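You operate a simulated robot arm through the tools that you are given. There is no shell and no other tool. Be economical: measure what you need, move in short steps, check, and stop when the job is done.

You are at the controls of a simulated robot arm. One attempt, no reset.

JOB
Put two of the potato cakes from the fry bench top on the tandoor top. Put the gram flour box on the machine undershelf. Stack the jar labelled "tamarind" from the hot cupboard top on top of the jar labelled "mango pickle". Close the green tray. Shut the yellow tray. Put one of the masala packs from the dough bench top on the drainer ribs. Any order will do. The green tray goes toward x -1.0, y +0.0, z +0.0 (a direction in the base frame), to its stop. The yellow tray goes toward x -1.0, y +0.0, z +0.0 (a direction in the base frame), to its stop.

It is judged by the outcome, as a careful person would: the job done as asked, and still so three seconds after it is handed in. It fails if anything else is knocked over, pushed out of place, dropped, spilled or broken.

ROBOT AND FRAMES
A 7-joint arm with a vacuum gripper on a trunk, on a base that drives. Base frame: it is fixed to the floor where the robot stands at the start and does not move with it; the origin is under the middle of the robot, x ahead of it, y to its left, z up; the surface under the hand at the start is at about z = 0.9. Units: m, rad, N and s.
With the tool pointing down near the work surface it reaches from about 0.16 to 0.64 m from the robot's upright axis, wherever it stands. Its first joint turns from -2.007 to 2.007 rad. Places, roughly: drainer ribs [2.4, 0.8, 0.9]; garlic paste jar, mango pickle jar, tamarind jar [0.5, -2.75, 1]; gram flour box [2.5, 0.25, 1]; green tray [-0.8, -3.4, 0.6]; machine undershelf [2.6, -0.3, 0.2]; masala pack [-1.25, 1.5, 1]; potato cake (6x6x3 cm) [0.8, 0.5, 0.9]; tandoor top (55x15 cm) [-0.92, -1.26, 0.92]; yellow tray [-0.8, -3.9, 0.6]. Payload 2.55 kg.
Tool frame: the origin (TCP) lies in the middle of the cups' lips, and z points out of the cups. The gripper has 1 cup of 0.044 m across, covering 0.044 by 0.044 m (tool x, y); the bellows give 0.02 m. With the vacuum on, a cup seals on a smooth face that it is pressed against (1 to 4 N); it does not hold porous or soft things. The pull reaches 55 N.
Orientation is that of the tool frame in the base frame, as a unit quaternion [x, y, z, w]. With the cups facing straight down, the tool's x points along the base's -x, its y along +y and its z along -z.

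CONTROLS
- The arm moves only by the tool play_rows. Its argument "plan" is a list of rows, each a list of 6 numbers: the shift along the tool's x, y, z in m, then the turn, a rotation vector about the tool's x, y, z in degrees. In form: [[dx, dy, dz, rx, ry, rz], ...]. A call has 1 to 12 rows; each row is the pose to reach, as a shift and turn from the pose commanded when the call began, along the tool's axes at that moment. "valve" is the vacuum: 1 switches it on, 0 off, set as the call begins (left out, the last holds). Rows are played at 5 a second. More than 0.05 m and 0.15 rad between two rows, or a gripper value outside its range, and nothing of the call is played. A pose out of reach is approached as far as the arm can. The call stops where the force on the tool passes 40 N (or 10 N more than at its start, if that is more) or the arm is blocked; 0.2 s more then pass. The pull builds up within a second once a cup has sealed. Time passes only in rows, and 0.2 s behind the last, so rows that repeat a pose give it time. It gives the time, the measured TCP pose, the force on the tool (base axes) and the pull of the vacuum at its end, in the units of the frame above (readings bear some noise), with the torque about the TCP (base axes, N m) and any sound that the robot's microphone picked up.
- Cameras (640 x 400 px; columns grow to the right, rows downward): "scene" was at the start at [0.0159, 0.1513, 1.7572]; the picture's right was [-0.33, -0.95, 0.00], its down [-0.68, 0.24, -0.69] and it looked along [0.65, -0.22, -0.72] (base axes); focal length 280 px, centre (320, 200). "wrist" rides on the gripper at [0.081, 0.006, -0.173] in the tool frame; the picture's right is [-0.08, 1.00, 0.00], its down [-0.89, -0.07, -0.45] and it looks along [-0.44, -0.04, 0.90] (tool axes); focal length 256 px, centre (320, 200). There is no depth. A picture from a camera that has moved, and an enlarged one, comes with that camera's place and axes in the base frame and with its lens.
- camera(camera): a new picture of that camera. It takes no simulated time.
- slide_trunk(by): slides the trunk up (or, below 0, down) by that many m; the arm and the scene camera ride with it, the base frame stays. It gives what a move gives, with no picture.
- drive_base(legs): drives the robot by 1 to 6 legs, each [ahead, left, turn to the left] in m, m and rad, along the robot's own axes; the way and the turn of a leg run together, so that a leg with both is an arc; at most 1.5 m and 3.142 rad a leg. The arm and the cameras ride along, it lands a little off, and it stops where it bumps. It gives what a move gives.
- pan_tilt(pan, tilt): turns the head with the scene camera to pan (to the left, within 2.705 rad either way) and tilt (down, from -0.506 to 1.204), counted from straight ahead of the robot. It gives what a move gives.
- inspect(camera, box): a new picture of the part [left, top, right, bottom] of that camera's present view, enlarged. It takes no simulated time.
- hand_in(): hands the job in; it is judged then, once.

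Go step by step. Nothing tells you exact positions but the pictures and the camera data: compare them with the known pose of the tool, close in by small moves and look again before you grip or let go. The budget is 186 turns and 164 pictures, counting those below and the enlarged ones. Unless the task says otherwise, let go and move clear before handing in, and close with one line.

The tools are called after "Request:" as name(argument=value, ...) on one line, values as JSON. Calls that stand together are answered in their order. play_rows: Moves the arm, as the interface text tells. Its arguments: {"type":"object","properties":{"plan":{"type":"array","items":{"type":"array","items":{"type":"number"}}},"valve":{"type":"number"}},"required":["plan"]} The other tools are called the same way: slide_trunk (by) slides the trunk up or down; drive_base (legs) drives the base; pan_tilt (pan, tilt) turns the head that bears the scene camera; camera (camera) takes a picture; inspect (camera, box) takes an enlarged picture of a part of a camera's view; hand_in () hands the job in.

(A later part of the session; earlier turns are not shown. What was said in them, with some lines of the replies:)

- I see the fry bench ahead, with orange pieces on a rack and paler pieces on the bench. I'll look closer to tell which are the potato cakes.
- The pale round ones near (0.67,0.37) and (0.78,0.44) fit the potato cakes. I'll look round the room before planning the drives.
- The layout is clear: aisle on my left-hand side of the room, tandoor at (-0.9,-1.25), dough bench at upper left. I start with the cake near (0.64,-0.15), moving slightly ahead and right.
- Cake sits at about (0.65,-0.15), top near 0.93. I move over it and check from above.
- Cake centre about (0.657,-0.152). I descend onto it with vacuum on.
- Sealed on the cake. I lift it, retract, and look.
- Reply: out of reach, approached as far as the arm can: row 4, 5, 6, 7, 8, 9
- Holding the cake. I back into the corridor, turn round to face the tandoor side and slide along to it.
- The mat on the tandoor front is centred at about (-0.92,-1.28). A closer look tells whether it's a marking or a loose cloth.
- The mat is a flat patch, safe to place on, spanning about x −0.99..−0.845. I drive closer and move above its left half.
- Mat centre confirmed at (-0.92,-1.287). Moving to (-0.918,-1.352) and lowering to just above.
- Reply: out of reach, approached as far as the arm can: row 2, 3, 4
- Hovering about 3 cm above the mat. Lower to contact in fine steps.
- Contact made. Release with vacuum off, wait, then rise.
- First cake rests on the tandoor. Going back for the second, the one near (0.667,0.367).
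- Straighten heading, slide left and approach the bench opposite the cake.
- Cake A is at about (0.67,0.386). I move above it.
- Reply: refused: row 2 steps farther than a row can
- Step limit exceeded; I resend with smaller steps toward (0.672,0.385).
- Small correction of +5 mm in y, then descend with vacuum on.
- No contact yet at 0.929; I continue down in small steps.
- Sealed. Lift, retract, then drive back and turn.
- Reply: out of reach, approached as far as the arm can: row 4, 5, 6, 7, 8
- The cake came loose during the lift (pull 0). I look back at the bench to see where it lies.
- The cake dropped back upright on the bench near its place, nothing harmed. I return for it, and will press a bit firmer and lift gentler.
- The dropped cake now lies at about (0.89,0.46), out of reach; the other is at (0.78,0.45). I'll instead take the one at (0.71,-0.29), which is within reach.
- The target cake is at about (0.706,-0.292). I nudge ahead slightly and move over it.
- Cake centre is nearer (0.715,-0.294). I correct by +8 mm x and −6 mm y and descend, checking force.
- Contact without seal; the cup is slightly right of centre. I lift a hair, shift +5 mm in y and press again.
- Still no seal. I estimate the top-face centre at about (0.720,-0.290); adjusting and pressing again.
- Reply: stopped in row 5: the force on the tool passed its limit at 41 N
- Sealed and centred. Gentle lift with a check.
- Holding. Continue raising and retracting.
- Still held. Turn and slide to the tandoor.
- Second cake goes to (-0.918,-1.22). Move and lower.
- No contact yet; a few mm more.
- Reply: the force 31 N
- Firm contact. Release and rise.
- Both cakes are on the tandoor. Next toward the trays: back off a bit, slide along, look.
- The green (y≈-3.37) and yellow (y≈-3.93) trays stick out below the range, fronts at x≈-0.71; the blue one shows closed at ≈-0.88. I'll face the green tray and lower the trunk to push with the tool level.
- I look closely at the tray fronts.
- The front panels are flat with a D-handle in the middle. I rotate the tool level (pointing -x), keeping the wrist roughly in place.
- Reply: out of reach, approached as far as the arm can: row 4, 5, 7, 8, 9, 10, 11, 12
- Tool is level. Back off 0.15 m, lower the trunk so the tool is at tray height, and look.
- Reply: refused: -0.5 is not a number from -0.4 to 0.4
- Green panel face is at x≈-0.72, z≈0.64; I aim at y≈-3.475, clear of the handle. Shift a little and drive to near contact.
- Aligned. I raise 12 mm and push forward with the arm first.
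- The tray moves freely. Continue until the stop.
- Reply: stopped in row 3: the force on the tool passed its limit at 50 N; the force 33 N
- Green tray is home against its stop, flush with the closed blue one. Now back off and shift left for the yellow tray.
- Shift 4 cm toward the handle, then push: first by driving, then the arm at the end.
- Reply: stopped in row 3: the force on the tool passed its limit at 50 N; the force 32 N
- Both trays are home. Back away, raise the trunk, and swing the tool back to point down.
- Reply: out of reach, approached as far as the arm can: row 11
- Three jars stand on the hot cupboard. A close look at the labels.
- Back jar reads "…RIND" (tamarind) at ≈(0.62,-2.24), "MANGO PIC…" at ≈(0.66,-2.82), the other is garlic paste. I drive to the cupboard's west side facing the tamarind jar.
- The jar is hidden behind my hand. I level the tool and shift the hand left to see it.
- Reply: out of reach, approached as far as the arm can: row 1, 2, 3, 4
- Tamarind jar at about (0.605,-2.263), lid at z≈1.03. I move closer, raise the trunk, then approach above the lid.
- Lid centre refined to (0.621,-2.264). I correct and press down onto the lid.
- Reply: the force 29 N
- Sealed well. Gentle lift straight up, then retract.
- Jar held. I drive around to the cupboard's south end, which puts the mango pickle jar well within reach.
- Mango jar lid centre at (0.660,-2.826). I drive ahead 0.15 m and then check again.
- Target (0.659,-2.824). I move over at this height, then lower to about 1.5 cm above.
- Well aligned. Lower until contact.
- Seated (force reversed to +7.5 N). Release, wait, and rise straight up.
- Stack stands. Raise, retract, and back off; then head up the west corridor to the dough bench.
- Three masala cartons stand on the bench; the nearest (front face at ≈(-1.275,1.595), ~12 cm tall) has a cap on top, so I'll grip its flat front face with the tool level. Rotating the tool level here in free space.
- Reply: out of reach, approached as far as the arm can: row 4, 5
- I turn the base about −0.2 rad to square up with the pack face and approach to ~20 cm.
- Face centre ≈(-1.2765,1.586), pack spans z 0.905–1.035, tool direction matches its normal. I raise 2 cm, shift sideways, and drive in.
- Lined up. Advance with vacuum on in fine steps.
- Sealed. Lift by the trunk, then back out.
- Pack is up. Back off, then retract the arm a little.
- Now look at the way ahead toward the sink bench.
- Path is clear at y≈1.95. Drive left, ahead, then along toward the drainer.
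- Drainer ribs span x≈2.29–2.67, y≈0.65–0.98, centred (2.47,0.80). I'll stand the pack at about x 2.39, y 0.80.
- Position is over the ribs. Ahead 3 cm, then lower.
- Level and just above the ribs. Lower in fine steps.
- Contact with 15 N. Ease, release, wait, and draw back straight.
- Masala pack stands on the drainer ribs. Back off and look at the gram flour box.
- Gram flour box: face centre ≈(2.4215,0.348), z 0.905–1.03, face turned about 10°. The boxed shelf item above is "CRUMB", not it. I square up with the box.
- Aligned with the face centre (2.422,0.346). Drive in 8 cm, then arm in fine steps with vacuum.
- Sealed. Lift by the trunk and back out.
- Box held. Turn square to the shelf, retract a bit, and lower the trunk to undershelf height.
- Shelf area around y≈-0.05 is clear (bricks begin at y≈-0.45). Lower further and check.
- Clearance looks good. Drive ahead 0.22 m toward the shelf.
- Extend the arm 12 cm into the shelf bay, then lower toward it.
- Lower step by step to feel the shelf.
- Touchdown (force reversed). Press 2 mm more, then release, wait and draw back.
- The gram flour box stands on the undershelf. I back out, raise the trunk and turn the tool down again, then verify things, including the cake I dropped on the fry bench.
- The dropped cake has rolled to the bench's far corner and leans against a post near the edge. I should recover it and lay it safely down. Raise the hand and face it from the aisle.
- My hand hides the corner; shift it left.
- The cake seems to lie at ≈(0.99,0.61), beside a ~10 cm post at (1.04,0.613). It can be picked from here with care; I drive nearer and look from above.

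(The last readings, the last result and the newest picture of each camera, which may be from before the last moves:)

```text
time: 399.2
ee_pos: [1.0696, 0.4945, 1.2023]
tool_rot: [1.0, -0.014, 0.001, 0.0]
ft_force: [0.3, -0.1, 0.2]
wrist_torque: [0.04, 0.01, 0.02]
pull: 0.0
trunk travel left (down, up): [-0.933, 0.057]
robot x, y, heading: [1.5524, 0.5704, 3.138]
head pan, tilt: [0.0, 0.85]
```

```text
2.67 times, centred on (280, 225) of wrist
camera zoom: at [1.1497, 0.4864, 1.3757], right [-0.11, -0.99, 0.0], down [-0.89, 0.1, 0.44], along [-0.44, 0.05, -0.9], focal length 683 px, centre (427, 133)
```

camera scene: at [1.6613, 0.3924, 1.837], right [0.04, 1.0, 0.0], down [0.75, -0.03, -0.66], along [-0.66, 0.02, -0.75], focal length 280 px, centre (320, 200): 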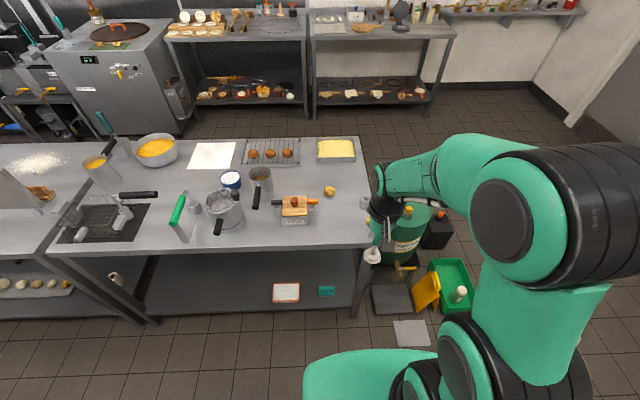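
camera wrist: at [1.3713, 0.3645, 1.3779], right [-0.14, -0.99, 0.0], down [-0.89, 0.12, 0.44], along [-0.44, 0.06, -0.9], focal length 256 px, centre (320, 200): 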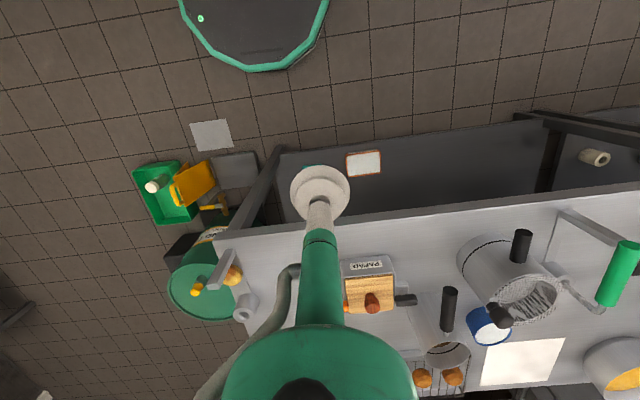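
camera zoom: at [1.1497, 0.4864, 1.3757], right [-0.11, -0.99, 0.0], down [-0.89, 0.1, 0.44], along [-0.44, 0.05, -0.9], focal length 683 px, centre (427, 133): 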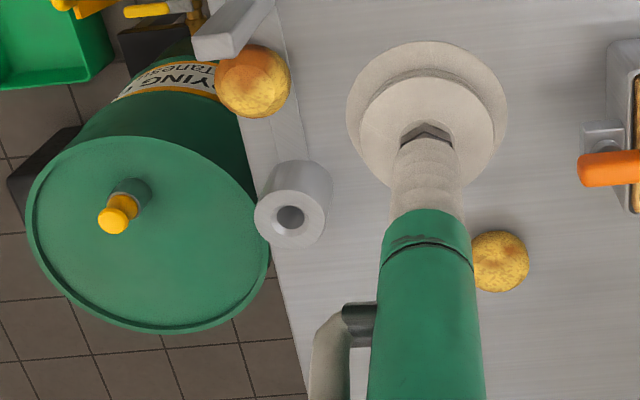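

Cake lies flat at (0.986,0.622), between the post (x≈1.04) and the holder cylinder (x≈0.92), with 1–2 cm clearance for the cup. I move above it and check.

Request:
play_rows(plan=[[-0.025, -0.035, 0, 0, 0, 0], [-0.05, -0.07, 0, 0, 0, 0], [-0.075, -0.105, 0, 0, 0, 0], [-0.087, -0.125, 0.01, 0, 0, 0], [-0.087, -0.125, 0.05, 0, 0, 0], [-0.087, -0.125, 0.09, 0, 0, 0], [-0.087, -0.125, 0.13, 0, 0, 0], [-0.087, -0.125, 0.15, 0, 0, 0], [-0.087, -0.125, 0.15, 0, 0, 0]])

Request:
inspect(camera="scene", box=[350, 200, 430, 280])

Request:
inspect(camera="wrist", box=[240, 110, 400, 260])

```text
time: 401.2
ee_pos: [0.9874, 0.6268, 1.0543]
tool_rot: [1.0, -0.014, 0.002, 0.001]
ft_force: [-0.2, -0.1, -0.2]
wrist_torque: [0.0, 0.01, 0.0]
pull: 0.1
out of reach, approached as far as the arm can: row 3, 4
trunk travel left (down, up): [-0.933, 0.057]
robot x, y, heading: [1.5529, 0.5692, 3.138]
head pan, tilt: [0.0, 0.85]
```

```text
5.00 times, centred on (390, 240) of scene
camera zoom: at [1.5337, 0.3948, 1.837], right [0.01, 1.0, 0.0], down [0.75, -0.01, -0.66], along [-0.66, 0.0, -0.75], focal length 1398 px, centre (-30, 0)
```

zoom: 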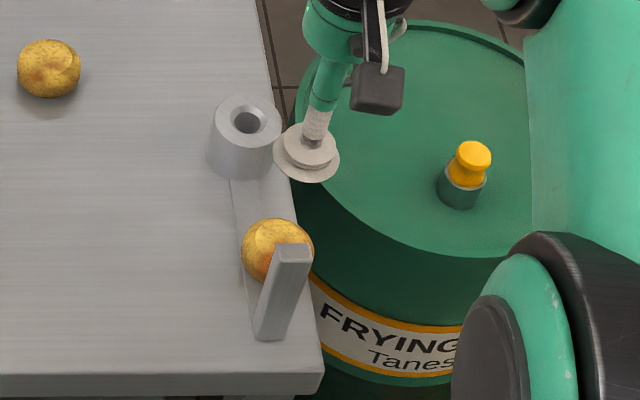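

```text
2.67 times, centred on (320, 185) of wrist
camera zoom: at [1.0675, 0.6181, 1.2275], right [-0.11, -0.99, 0.0], down [-0.89, 0.1, 0.44], along [-0.44, 0.05, -0.9], focal length 683 px, centre (320, 240)
```

zoom: 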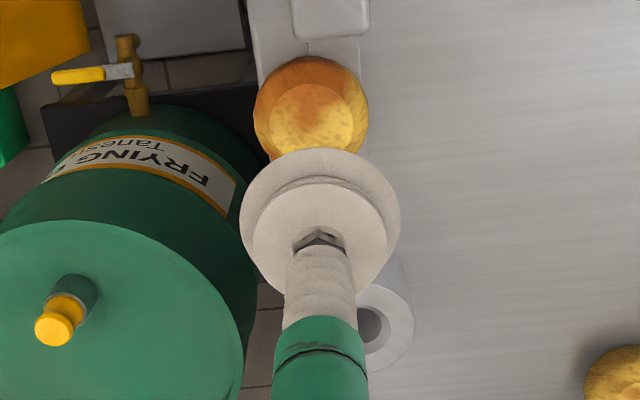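

Top facet is flat and centred under the cup (within ~2 mm). Descend with vacuum on.

Request:
play_rows(plan=[[-0.002, -0.001, 0.04, 0, 0, 0], [-0.002, -0.001, 0.08, 0, 0, 0], [-0.002, -0.001, 0.1, 0, 0, 0], [-0.002, -0.001, 0.108, 0, 0, 0], [-0.002, -0.001, 0.113, 0, 0, 0], [-0.002, -0.001, 0.117, 0, 0, 0], [-0.002, -0.001, 0.12, 0, 0, 0], [-0.002, -0.001, 0.12, 0, 0, 0]], valve=1)

Request:
inspect(camera="scene", box=[350, 200, 430, 280])

```text
time: 403.1
ee_pos: [0.9837, 0.6247, 0.9333]
tool_rot: [1.0, -0.014, 0.001, 0.0]
ft_force: [0.3, -0.4, -0.1]
wrist_torque: [0.01, 0.01, 0.0]
pull: 0.0
trunk travel left (down, up): [-0.933, 0.057]
robot x, y, heading: [1.5515, 0.569, 3.139]
head pan, tilt: [0.0, 0.85]
```

```text
5.00 times, centred on (390, 240) of scene
camera zoom: at [1.5333, 0.3948, 1.837], right [0.01, 1.0, 0.0], down [0.75, -0.01, -0.66], along [-0.66, 0.0, -0.75], focal length 1398 px, centre (-30, 0)
```

zoom: 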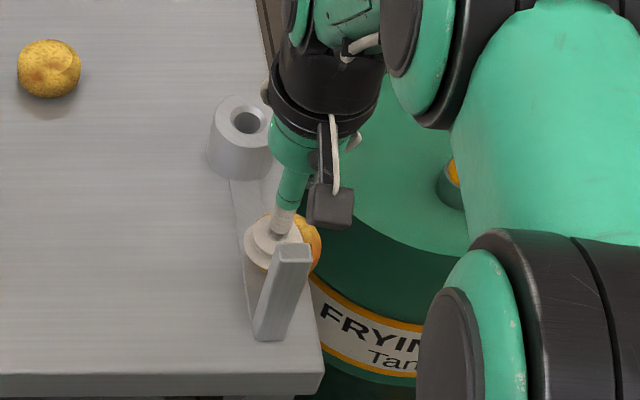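

The cake appears to have shifted slightly. I stop and look before anything else.

Request:
inspect(camera="wrist", box=[240, 110, 400, 260])

Request:
inspect(camera="scene", box=[370, 225, 420, 275])

```text
2.67 times, centred on (320, 185) of wrist
camera zoom: at [1.0641, 0.6166, 1.1067], right [-0.11, -0.99, 0.0], down [-0.89, 0.1, 0.44], along [-0.44, 0.05, -0.9], focal length 683 px, centre (320, 240)
```

zoom: 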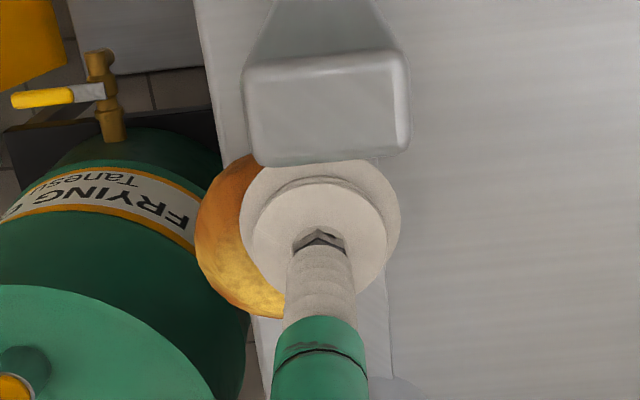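

```text
8.00 times, centred on (395, 250) of scene
camera zoom: at [1.5333, 0.3948, 1.837], right [0.01, 1.0, 0.0], down [0.75, -0.01, -0.66], along [-0.66, 0.0, -0.75], focal length 2237 px, centre (-280, -200)
```

zoom: 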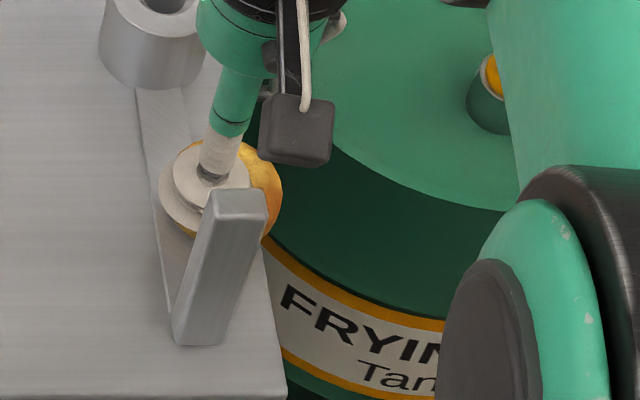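

I raise the hand 5 cm to see the cake's true place again.

Request:
play_rows(plan=[[0, 0, -0.02, 0, 0, 0], [0, 0, -0.06, 0, 0, 0], [0, 0, -0.1, 0, 0, 0]])

Request:
inspect(camera="wrist", box=[240, 110, 400, 260])

Request:
inspect(camera="scene", box=[350, 200, 430, 280])

```text
time: 403.9
ee_pos: [0.9841, 0.6255, 1.0336]
tool_rot: [1.0, -0.015, 0.003, 0.001]
ft_force: [0.1, 0.5, 0.1]
wrist_torque: [0.02, 0.03, -0.02]
pull: 0.1
trunk travel left (down, up): [-0.933, 0.057]
robot x, y, heading: [1.5532, 0.571, 3.14]
head pan, tilt: [0.0, 0.85]
```

```text
2.67 times, centred on (320, 185) of wrist
camera zoom: at [1.0645, 0.6171, 1.2071], right [-0.11, -0.99, 0.0], down [-0.89, 0.1, 0.44], along [-0.44, 0.05, -0.9], focal length 683 px, centre (320, 240)
```

zoom: 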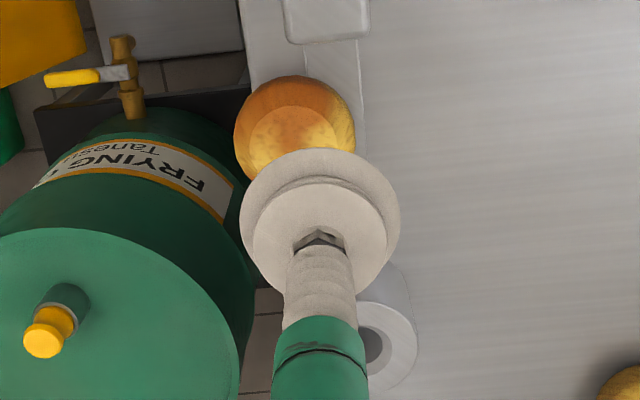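

```text
5.00 times, centred on (390, 240) of scene
camera zoom: at [1.5344, 0.3947, 1.837], right [0.01, 1.0, 0.0], down [0.75, -0.01, -0.66], along [-0.66, 0.0, -0.75], focal length 1398 px, centre (-30, 0)
```

zoom: 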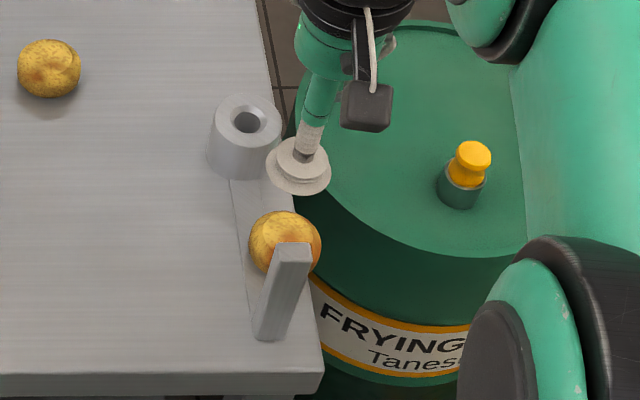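

The cake was nudged ~6 mm toward the edge. I wait a second and check that it's at rest.

Request:
play_rows(plan=[[0, 0, 0, 0, 0, 0], [0, 0, 0, 0, 0, 0], [0, 0, 0, 0, 0, 0], [0, 0, 0, 0, 0, 0], [0, 0, 0, 0, 0, 0], [0, 0, 0, 0, 0, 0], [0, 0, 0, 0, 0, 0], [0, 0, 0, 0, 0, 0], [0, 0, 0, 0, 0, 0], [0, 0, 0, 0, 0, 0]])

Request:
inspect(camera="wrist", box=[240, 110, 400, 260])

```text
time: 406.1
ee_pos: [0.9839, 0.6259, 1.0337]
tool_rot: [1.0, -0.015, 0.002, 0.0]
ft_force: [-0.1, -0.9, -0.7]
wrist_torque: [0.05, 0.0, -0.01]
pull: 0.2
trunk travel left (down, up): [-0.933, 0.057]
robot x, y, heading: [1.5496, 0.5719, 3.134]
head pan, tilt: [0.0, 0.85]
```

```text
2.67 times, centred on (320, 185) of wrist
camera zoom: at [1.0633, 0.6172, 1.2067], right [-0.11, -0.99, 0.0], down [-0.89, 0.1, 0.44], along [-0.44, 0.05, -0.9], focal length 683 px, centre (320, 240)
```

zoom: 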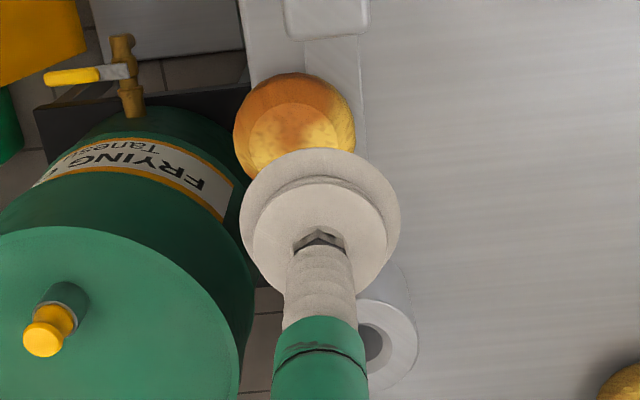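

At rest. Using the calibrated method the true centre is (0.974,0.637); I was ~1 cm off. Realign at height first.

Request:
play_rows(plan=[[-0.01, -0.0115, 0, 0, 0, 0], [-0.01, -0.0115, 0.04, 0, 0, 0], [-0.01, -0.0115, 0.075, 0, 0, 0], [-0.01, -0.0115, 0.075, 0, 0, 0]])

Request:
inspect(camera="scene", box=[370, 225, 420, 275])

Request:
inspect(camera="wrist", box=[240, 110, 400, 260])

```text
time: 407.1
ee_pos: [0.975, 0.6349, 0.9576]
tool_rot: [1.0, -0.015, 0.002, 0.001]
ft_force: [0.1, 0.3, 0.2]
wrist_torque: [-0.03, -0.01, 0.03]
pull: 0.0
trunk travel left (down, up): [-0.933, 0.057]
robot x, y, heading: [1.556, 0.5696, 3.132]
head pan, tilt: [0.0, 0.85]
```

```text
8.00 times, centred on (395, 250) of scene
camera zoom: at [1.5339, 0.3947, 1.837], right [0.01, 1.0, 0.0], down [0.75, -0.01, -0.66], along [-0.66, 0.0, -0.75], focal length 2237 px, centre (-280, -200)
```

zoom: 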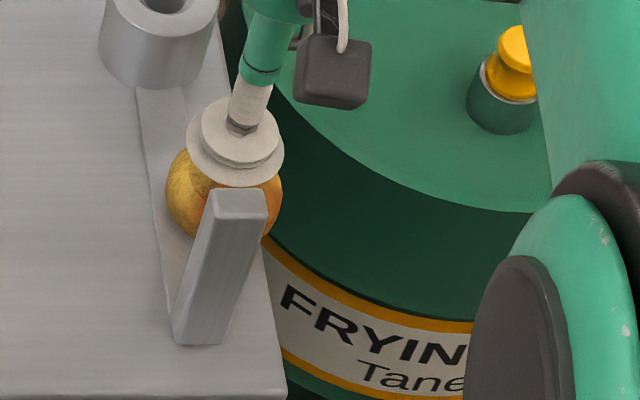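

```text
2.67 times, centred on (320, 185) of wrist
camera zoom: at [1.0543, 0.6272, 1.131], right [-0.11, -0.99, 0.0], down [-0.89, 0.1, 0.44], along [-0.44, 0.05, -0.9], focal length 683 px, centre (320, 240)
```

zoom: 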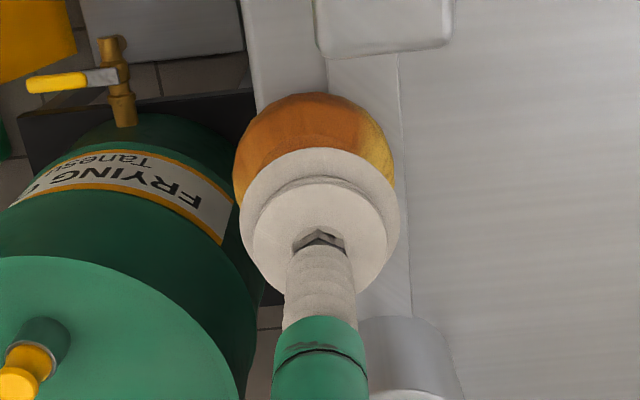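

Now aligned within ~2 mm in both views. Descend slowly.

Request:
play_rows(plan=[[0.001, 0.001, 0.012, 0, 0, 0], [0.001, 0.001, 0.02, 0, 0, 0], [0.001, 0.001, 0.025, 0, 0, 0], [0.001, 0.001, 0.029, 0, 0, 0], [0.001, 0.001, 0.032, 0, 0, 0], [0.001, 0.001, 0.035, 0, 0, 0], [0.001, 0.001, 0.035, 0, 0, 0], [0.001, 0.001, 0.035, 0, 0, 0]])

```text
time: 408.9
ee_pos: [0.9765, 0.6355, 0.9267]
tool_rot: [1.0, -0.013, -0.002, 0.001]
ft_force: [0.2, -5.7, 24.4]
wrist_torque: [0.06, -0.05, 0.02]
pull: 55.0
trunk travel left (down, up): [-0.933, 0.057]
robot x, y, heading: [1.5557, 0.5718, 3.135]
head pan, tilt: [0.0, 0.85]
```

Sealed. Lift gently, straight up.

Request:
play_rows(plan=[[0, 0, -0.008, 0, 0, 0], [0, 0, -0.016, 0, 0, 0], [0, 0, -0.026, 0, 0, 0], [0, 0, -0.04, 0, 0, 0], [0, 0, -0.06, 0, 0, 0], [0, 0, -0.085, 0, 0, 0], [0, 0, -0.11, 0, 0, 0], [0, 0, -0.13, 0, 0, 0]])

Request:
inspect(camera="scene", box=[320, 170, 440, 280])

```text
time: 410.6
ee_pos: [0.9751, 0.6337, 1.0527]
tool_rot: [1.0, -0.015, 0.002, 0.001]
ft_force: [0.4, -0.6, -0.8]
wrist_torque: [0.04, 0.06, 0.0]
pull: 55.0
trunk travel left (down, up): [-0.933, 0.057]
robot x, y, heading: [1.5569, 0.5714, 3.134]
head pan, tilt: [0.0, 0.85]
```

```text
3.64 times, centred on (380, 225) of scene
camera zoom: at [1.5344, 0.3946, 1.837], right [0.01, 1.0, 0.0], down [0.75, -0.01, -0.66], along [-0.66, 0.0, -0.75], focal length 1017 px, centre (102, 109)
```

zoom: 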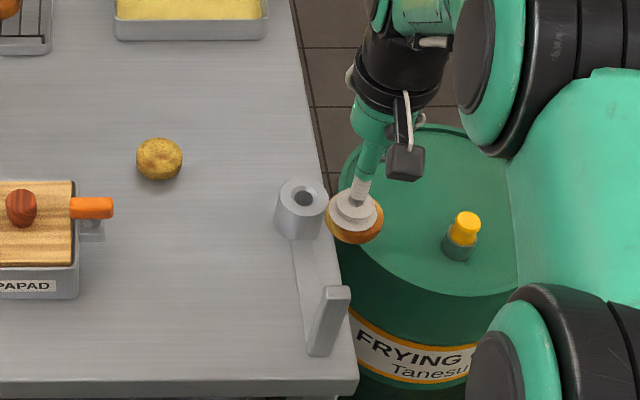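

Recovered. I raise and retract, then carry it around to its original spot near (0.67,0.387).

Request:
play_rows(plan=[[0, 0, -0.03, 0, 0, 0], [0.01, 0, -0.06, 0, 0, 0], [0.03, 0, -0.085, 0, 0, 0], [0.06, 0, -0.11, 0, 0, 0], [0.09, 0, -0.125, 0, 0, 0], [0.125, 0, -0.14, 0, 0, 0], [0.16, 0, -0.14, 0, 0, 0], [0.19, 0, -0.14, 0, 0, 0]])

Request:
drive_base(legs=[[-0.1, 0, 0], [0, -1.4, 0]])

```text
time: 412.4
ee_pos: [1.166, 0.6293, 1.1945]
tool_rot: [1.0, -0.015, 0.002, 0.001]
ft_force: [-0.1, 0.4, 0.1]
wrist_torque: [0.04, 0.04, 0.01]
pull: 55.1
trunk travel left (down, up): [-0.933, 0.057]
robot x, y, heading: [1.5524, 0.5722, 3.136]
head pan, tilt: [0.0, 0.85]
```

```text
time: 420.4
ee_pos: [1.2586, 2.0561, 1.1965]
tool_rot: [1.0, -0.003, 0.002, 0.001]
ft_force: [0.2, 0.0, -1.6]
wrist_torque: [0.03, 0.0, -0.01]
pull: 54.3
trunk travel left (down, up): [-0.933, 0.057]
robot x, y, heading: [1.6483, 2.0057, -3.124]
head pan, tilt: [0.0, 0.85]
```

Request:
drive_base(legs=[[1.5, 0, 0], [0.28, 0, 0], [0, 0, 1.56], [0, 0, 1.56]])

Request:
drive_base(legs=[[0, -1.3, 0]])

```text
time: 437.1
ee_pos: [0.2215, 1.9375, 1.1943]
tool_rot: [0.028, 1.0, 0.0, -0.001]
ft_force: [0.3, 0.3, -0.7]
wrist_torque: [-0.02, -0.03, 0.0]
pull: 54.4
trunk travel left (down, up): [-0.933, 0.057]
robot x, y, heading: [-0.1645, 2.0051, -0.034]
head pan, tilt: [0.0, 0.85]
```

```text
time: 443.5
ee_pos: [0.2097, 0.6847, 1.1948]
tool_rot: [0.007, 1.0, 0.0, -0.002]
ft_force: [0.2, -0.7, -0.8]
wrist_torque: [-0.04, -0.02, -0.02]
pull: 54.9
trunk travel left (down, up): [-0.933, 0.057]
robot x, y, heading: [-0.177, 0.7388, 0.006]
head pan, tilt: [0.0, 0.85]
```

Request:
drive_base(legs=[[0, -0.36, 0], [0.23, 0, 0]])

Request:
camera(camera="scene")

```text
time: 447.2
ee_pos: [0.4461, 0.3282, 1.1947]
tool_rot: [0.003, 1.0, 0.002, -0.001]
ft_force: [-0.7, 1.0, -1.3]
wrist_torque: [-0.01, 0.0, 0.03]
pull: 54.8
trunk travel left (down, up): [-0.933, 0.057]
robot x, y, heading: [0.0526, 0.3769, 0.019]
head pan, tilt: [0.0, 0.85]
```

```text
21 pictures are left
camera scene: at [0.0705, 0.5544, 1.837], right [0.02, -1.0, 0.0], down [-0.75, -0.01, -0.66], along [0.66, 0.01, -0.75], focal length 280 px, centre (320, 200)
```

scene: 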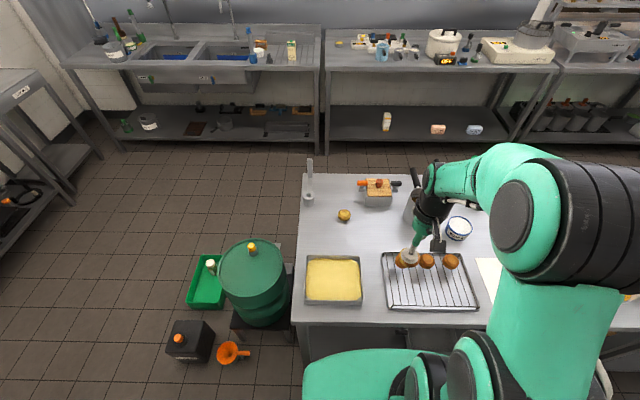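

I move over (0.678,0.388) and descend to just above the bench.

Request:
play_rows(plan=[[-0.035, 0.01, 0.01, 0, 0, 0], [-0.07, 0.02, 0.025, 0, 0, 0], [-0.105, 0.03, 0.045, 0, 0, 0], [-0.14, 0.04, 0.065, 0, 0, 0], [-0.175, 0.05, 0.085, 0, 0, 0], [-0.205, 0.06, 0.11, 0, 0, 0], [-0.232, 0.06, 0.14, 0, 0, 0], [-0.232, 0.06, 0.18, 0, 0, 0], [-0.232, 0.06, 0.215, 0, 0, 0], [-0.232, 0.06, 0.235, 0, 0, 0], [-0.232, 0.06, 0.235, 0, 0, 0]])

Request:
inspect(camera="scene", box=[300, 180, 440, 290])

```text
time: 449.6
ee_pos: [0.6769, 0.3869, 0.9571]
tool_rot: [0.001, 1.0, 0.001, -0.001]
ft_force: [0.1, 0.3, -0.2]
wrist_torque: [-0.02, -0.02, -0.02]
pull: 55.0
trunk travel left (down, up): [-0.933, 0.057]
robot x, y, heading: [0.0568, 0.374, 0.022]
head pan, tilt: [0.0, 0.85]
```

```text
3.64 times, centred on (370, 235) of scene
camera zoom: at [0.0702, 0.5543, 1.837], right [0.02, -1.0, 0.0], down [-0.75, -0.01, -0.66], along [0.66, 0.01, -0.75], focal length 1017 px, centre (138, 73)
```

zoom: 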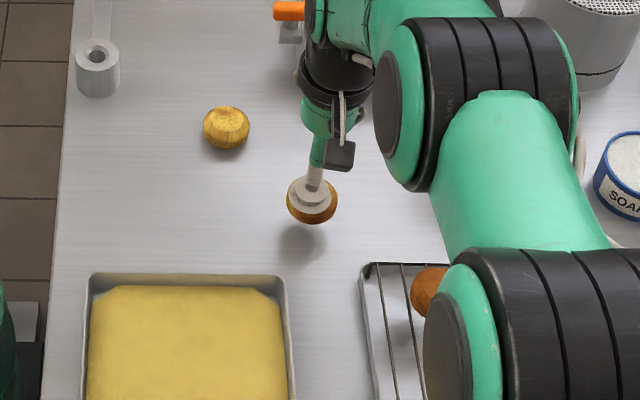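

Clear spot below. Lower to contact.

Request:
play_rows(plan=[[0, 0, 0.012, 0, 0, 0], [0, 0, 0.018, 0, 0, 0], [0, 0, 0.022, 0, 0, 0], [0, 0, 0.026, 0, 0, 0], [0, 0, 0.026, 0, 0, 0]])

```text
time: 450.8
ee_pos: [0.6768, 0.3878, 0.9338]
tool_rot: [0.003, 1.0, 0.001, -0.002]
ft_force: [0.2, -0.2, -0.1]
wrist_torque: [-0.02, -0.03, 0.0]
pull: 55.2
trunk travel left (down, up): [-0.933, 0.057]
robot x, y, heading: [0.0541, 0.3717, 0.022]
head pan, tilt: [0.0, 0.85]
```

Request:
play_rows(plan=[[0, 0, 0.003, 0, 0, 0], [0, 0, 0.006, 0, 0, 0], [0, 0, 0.009, 0, 0, 0], [0, 0, 0.011, 0, 0, 0], [0, 0, 0.011, 0, 0, 0]])

```text
time: 452.0
ee_pos: [0.6773, 0.3874, 0.9268]
tool_rot: [0.002, 1.0, 0.001, 0.003]
ft_force: [-3.9, 0.3, 28.5]
wrist_torque: [-0.21, 0.03, -0.03]
pull: 54.7
trunk travel left (down, up): [-0.933, 0.057]
robot x, y, heading: [0.0512, 0.3744, 0.02]
head pan, tilt: [0.0, 0.85]
```

Seated. Release, wait, and rise slowly.

Request:
play_rows(plan=[[0, 0, -0.003, 0, 0, 0], [0, 0, -0.003, 0, 0, 0], [0, 0, -0.003, 0, 0, 0], [0, 0, -0.003, 0, 0, 0], [0, 0, -0.003, 0, 0, 0], [0, 0, -0.003, 0, 0, 0], [0, 0, -0.01, 0, 0, 0], [0, 0, -0.025, 0, 0, 0], [0, 0, -0.05, 0, 0, 0], [0, 0, -0.09, 0, 0, 0], [0, 0, -0.12, 0, 0, 0]], valve=0)

Request:
play_rows(plan=[[0.03, 0, -0.03, 0, 0, 0], [0.065, 0, -0.06, 0, 0, 0], [0.1, -0.01, -0.09, 0, 0, 0], [0.14, -0.02, -0.11, 0, 0, 0], [0.18, -0.03, -0.12, 0, 0, 0], [0.22, -0.04, -0.13, 0, 0, 0]])

Request:
drive_base(legs=[[-0.27, 0, 0]])

Request:
inspect(camera="scene", box=[260, 80, 480, 260])

```text
time: 454.4
ee_pos: [0.6753, 0.3859, 1.0406]
tool_rot: [0.002, 1.0, 0.0, -0.002]
ft_force: [0.3, 0.4, 0.1]
wrist_torque: [0.04, 0.01, -0.01]
pull: 0.0
trunk travel left (down, up): [-0.933, 0.057]
robot x, y, heading: [0.0559, 0.3795, 0.019]
head pan, tilt: [0.0, 0.85]
```

```text
time: 455.8
ee_pos: [0.4556, 0.3466, 1.1724]
tool_rot: [0.002, 1.0, 0.001, -0.002]
ft_force: [-0.3, 0.3, -0.7]
wrist_torque: [0.0, -0.07, 0.01]
pull: 0.1
trunk travel left (down, up): [-0.933, 0.057]
robot x, y, heading: [0.0594, 0.3779, 0.022]
head pan, tilt: [0.0, 0.85]
```

```text
time: 457.7
ee_pos: [0.1893, 0.3395, 1.1721]
tool_rot: [0.004, 1.0, 0.002, -0.002]
ft_force: [-0.9, 1.1, 0.3]
wrist_torque: [0.02, -0.04, -0.03]
pull: 0.1
trunk travel left (down, up): [-0.933, 0.057]
robot x, y, heading: [-0.2129, 0.3725, 0.014]
head pan, tilt: [0.0, 0.85]
```

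```text
2.22 times, centred on (370, 170) of scene
camera zoom: at [-0.1978, 0.5497, 1.837], right [0.01, -1.0, 0.0], down [-0.75, -0.01, -0.66], along [0.66, 0.01, -0.75], focal length 622 px, centre (209, 267)
```

zoom: 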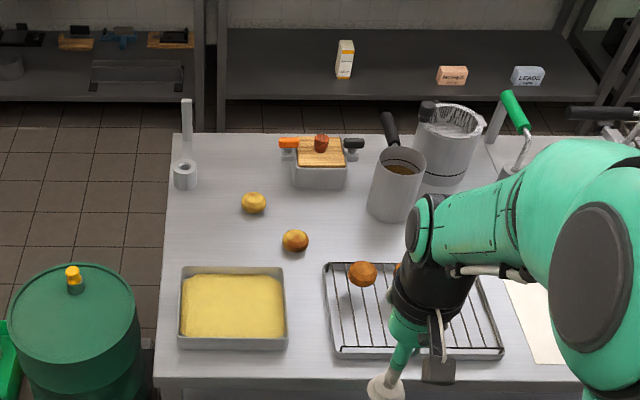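

The cake is back in its place and the flour box stands on the shelf. One last look at the tandoor and the jar stack.

Request:
pan_tilt(pan=-2.0, tilt=0.35)

Request:
inspect(camera="scene", box=[0, 100, 640, 400])

Request:
pan_tilt(pan=-1.35, tilt=0.35)

Request:
inspect(camera="scene", box=[200, 100, 500, 280])

```text
time: 459.6
ee_pos: [0.1887, 0.3384, 1.1708]
tool_rot: [0.004, 1.0, 0.001, -0.003]
ft_force: [0.1, 0.8, 0.2]
wrist_torque: [0.0, 0.02, 0.0]
pull: 0.0
trunk travel left (down, up): [-0.933, 0.057]
robot x, y, heading: [-0.2143, 0.3709, 0.019]
head pan, tilt: [-2.0, 0.351]
```

```text
1.00 times, centred on (320, 250) of scene (not enlarged: the box is as wide or as high as the picture)
camera zoom: at [-0.3133, 0.4634, 1.8807], right [-0.92, 0.4, 0.0], down [0.14, 0.31, -0.94], along [-0.38, -0.86, -0.34], focal length 280 px, centre (320, 150)
```

zoom: 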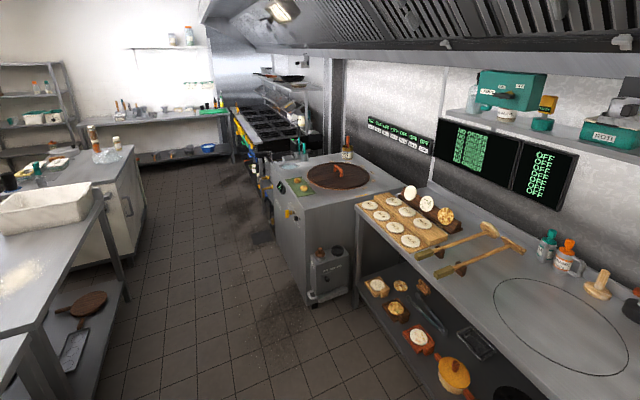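

```text
time: 460.6
ee_pos: [0.1895, 0.34, 1.1719]
tool_rot: [0.005, 1.0, 0.0, -0.003]
ft_force: [0.9, 0.4, 0.4]
wrist_torque: [0.0, 0.0, 0.0]
pull: 0.1
trunk travel left (down, up): [-0.933, 0.057]
robot x, y, heading: [-0.213, 0.3705, 0.016]
head pan, tilt: [-1.349, 0.351]
```

```text
2.13 times, centred on (350, 190) of scene
camera zoom: at [-0.2542, 0.4581, 1.8807], right [-0.97, -0.23, 0.0], down [-0.08, 0.33, -0.94], along [0.22, -0.91, -0.34], focal length 597 px, centre (256, 221)
```

zoom: 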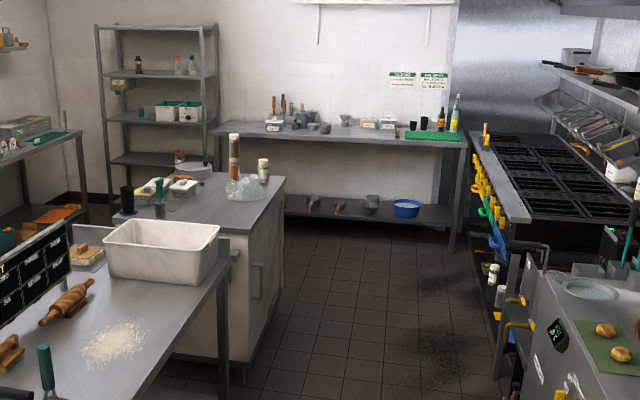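

The final look shows both cakes on the tandoor, the jars stacked and the trays shut. The pack and the box were both standing where I put them when last seen. Handing in.

Request:
hand_in()

```text
The job is handed in.
```

All six tasks are done and handed in, but I dropped one potato cake on the way: it came loose as I lifted it and rolled along the fry bench to a corner, so I picked it up and put it back in its original spot, and the two cakes on the tandoor are different ones.
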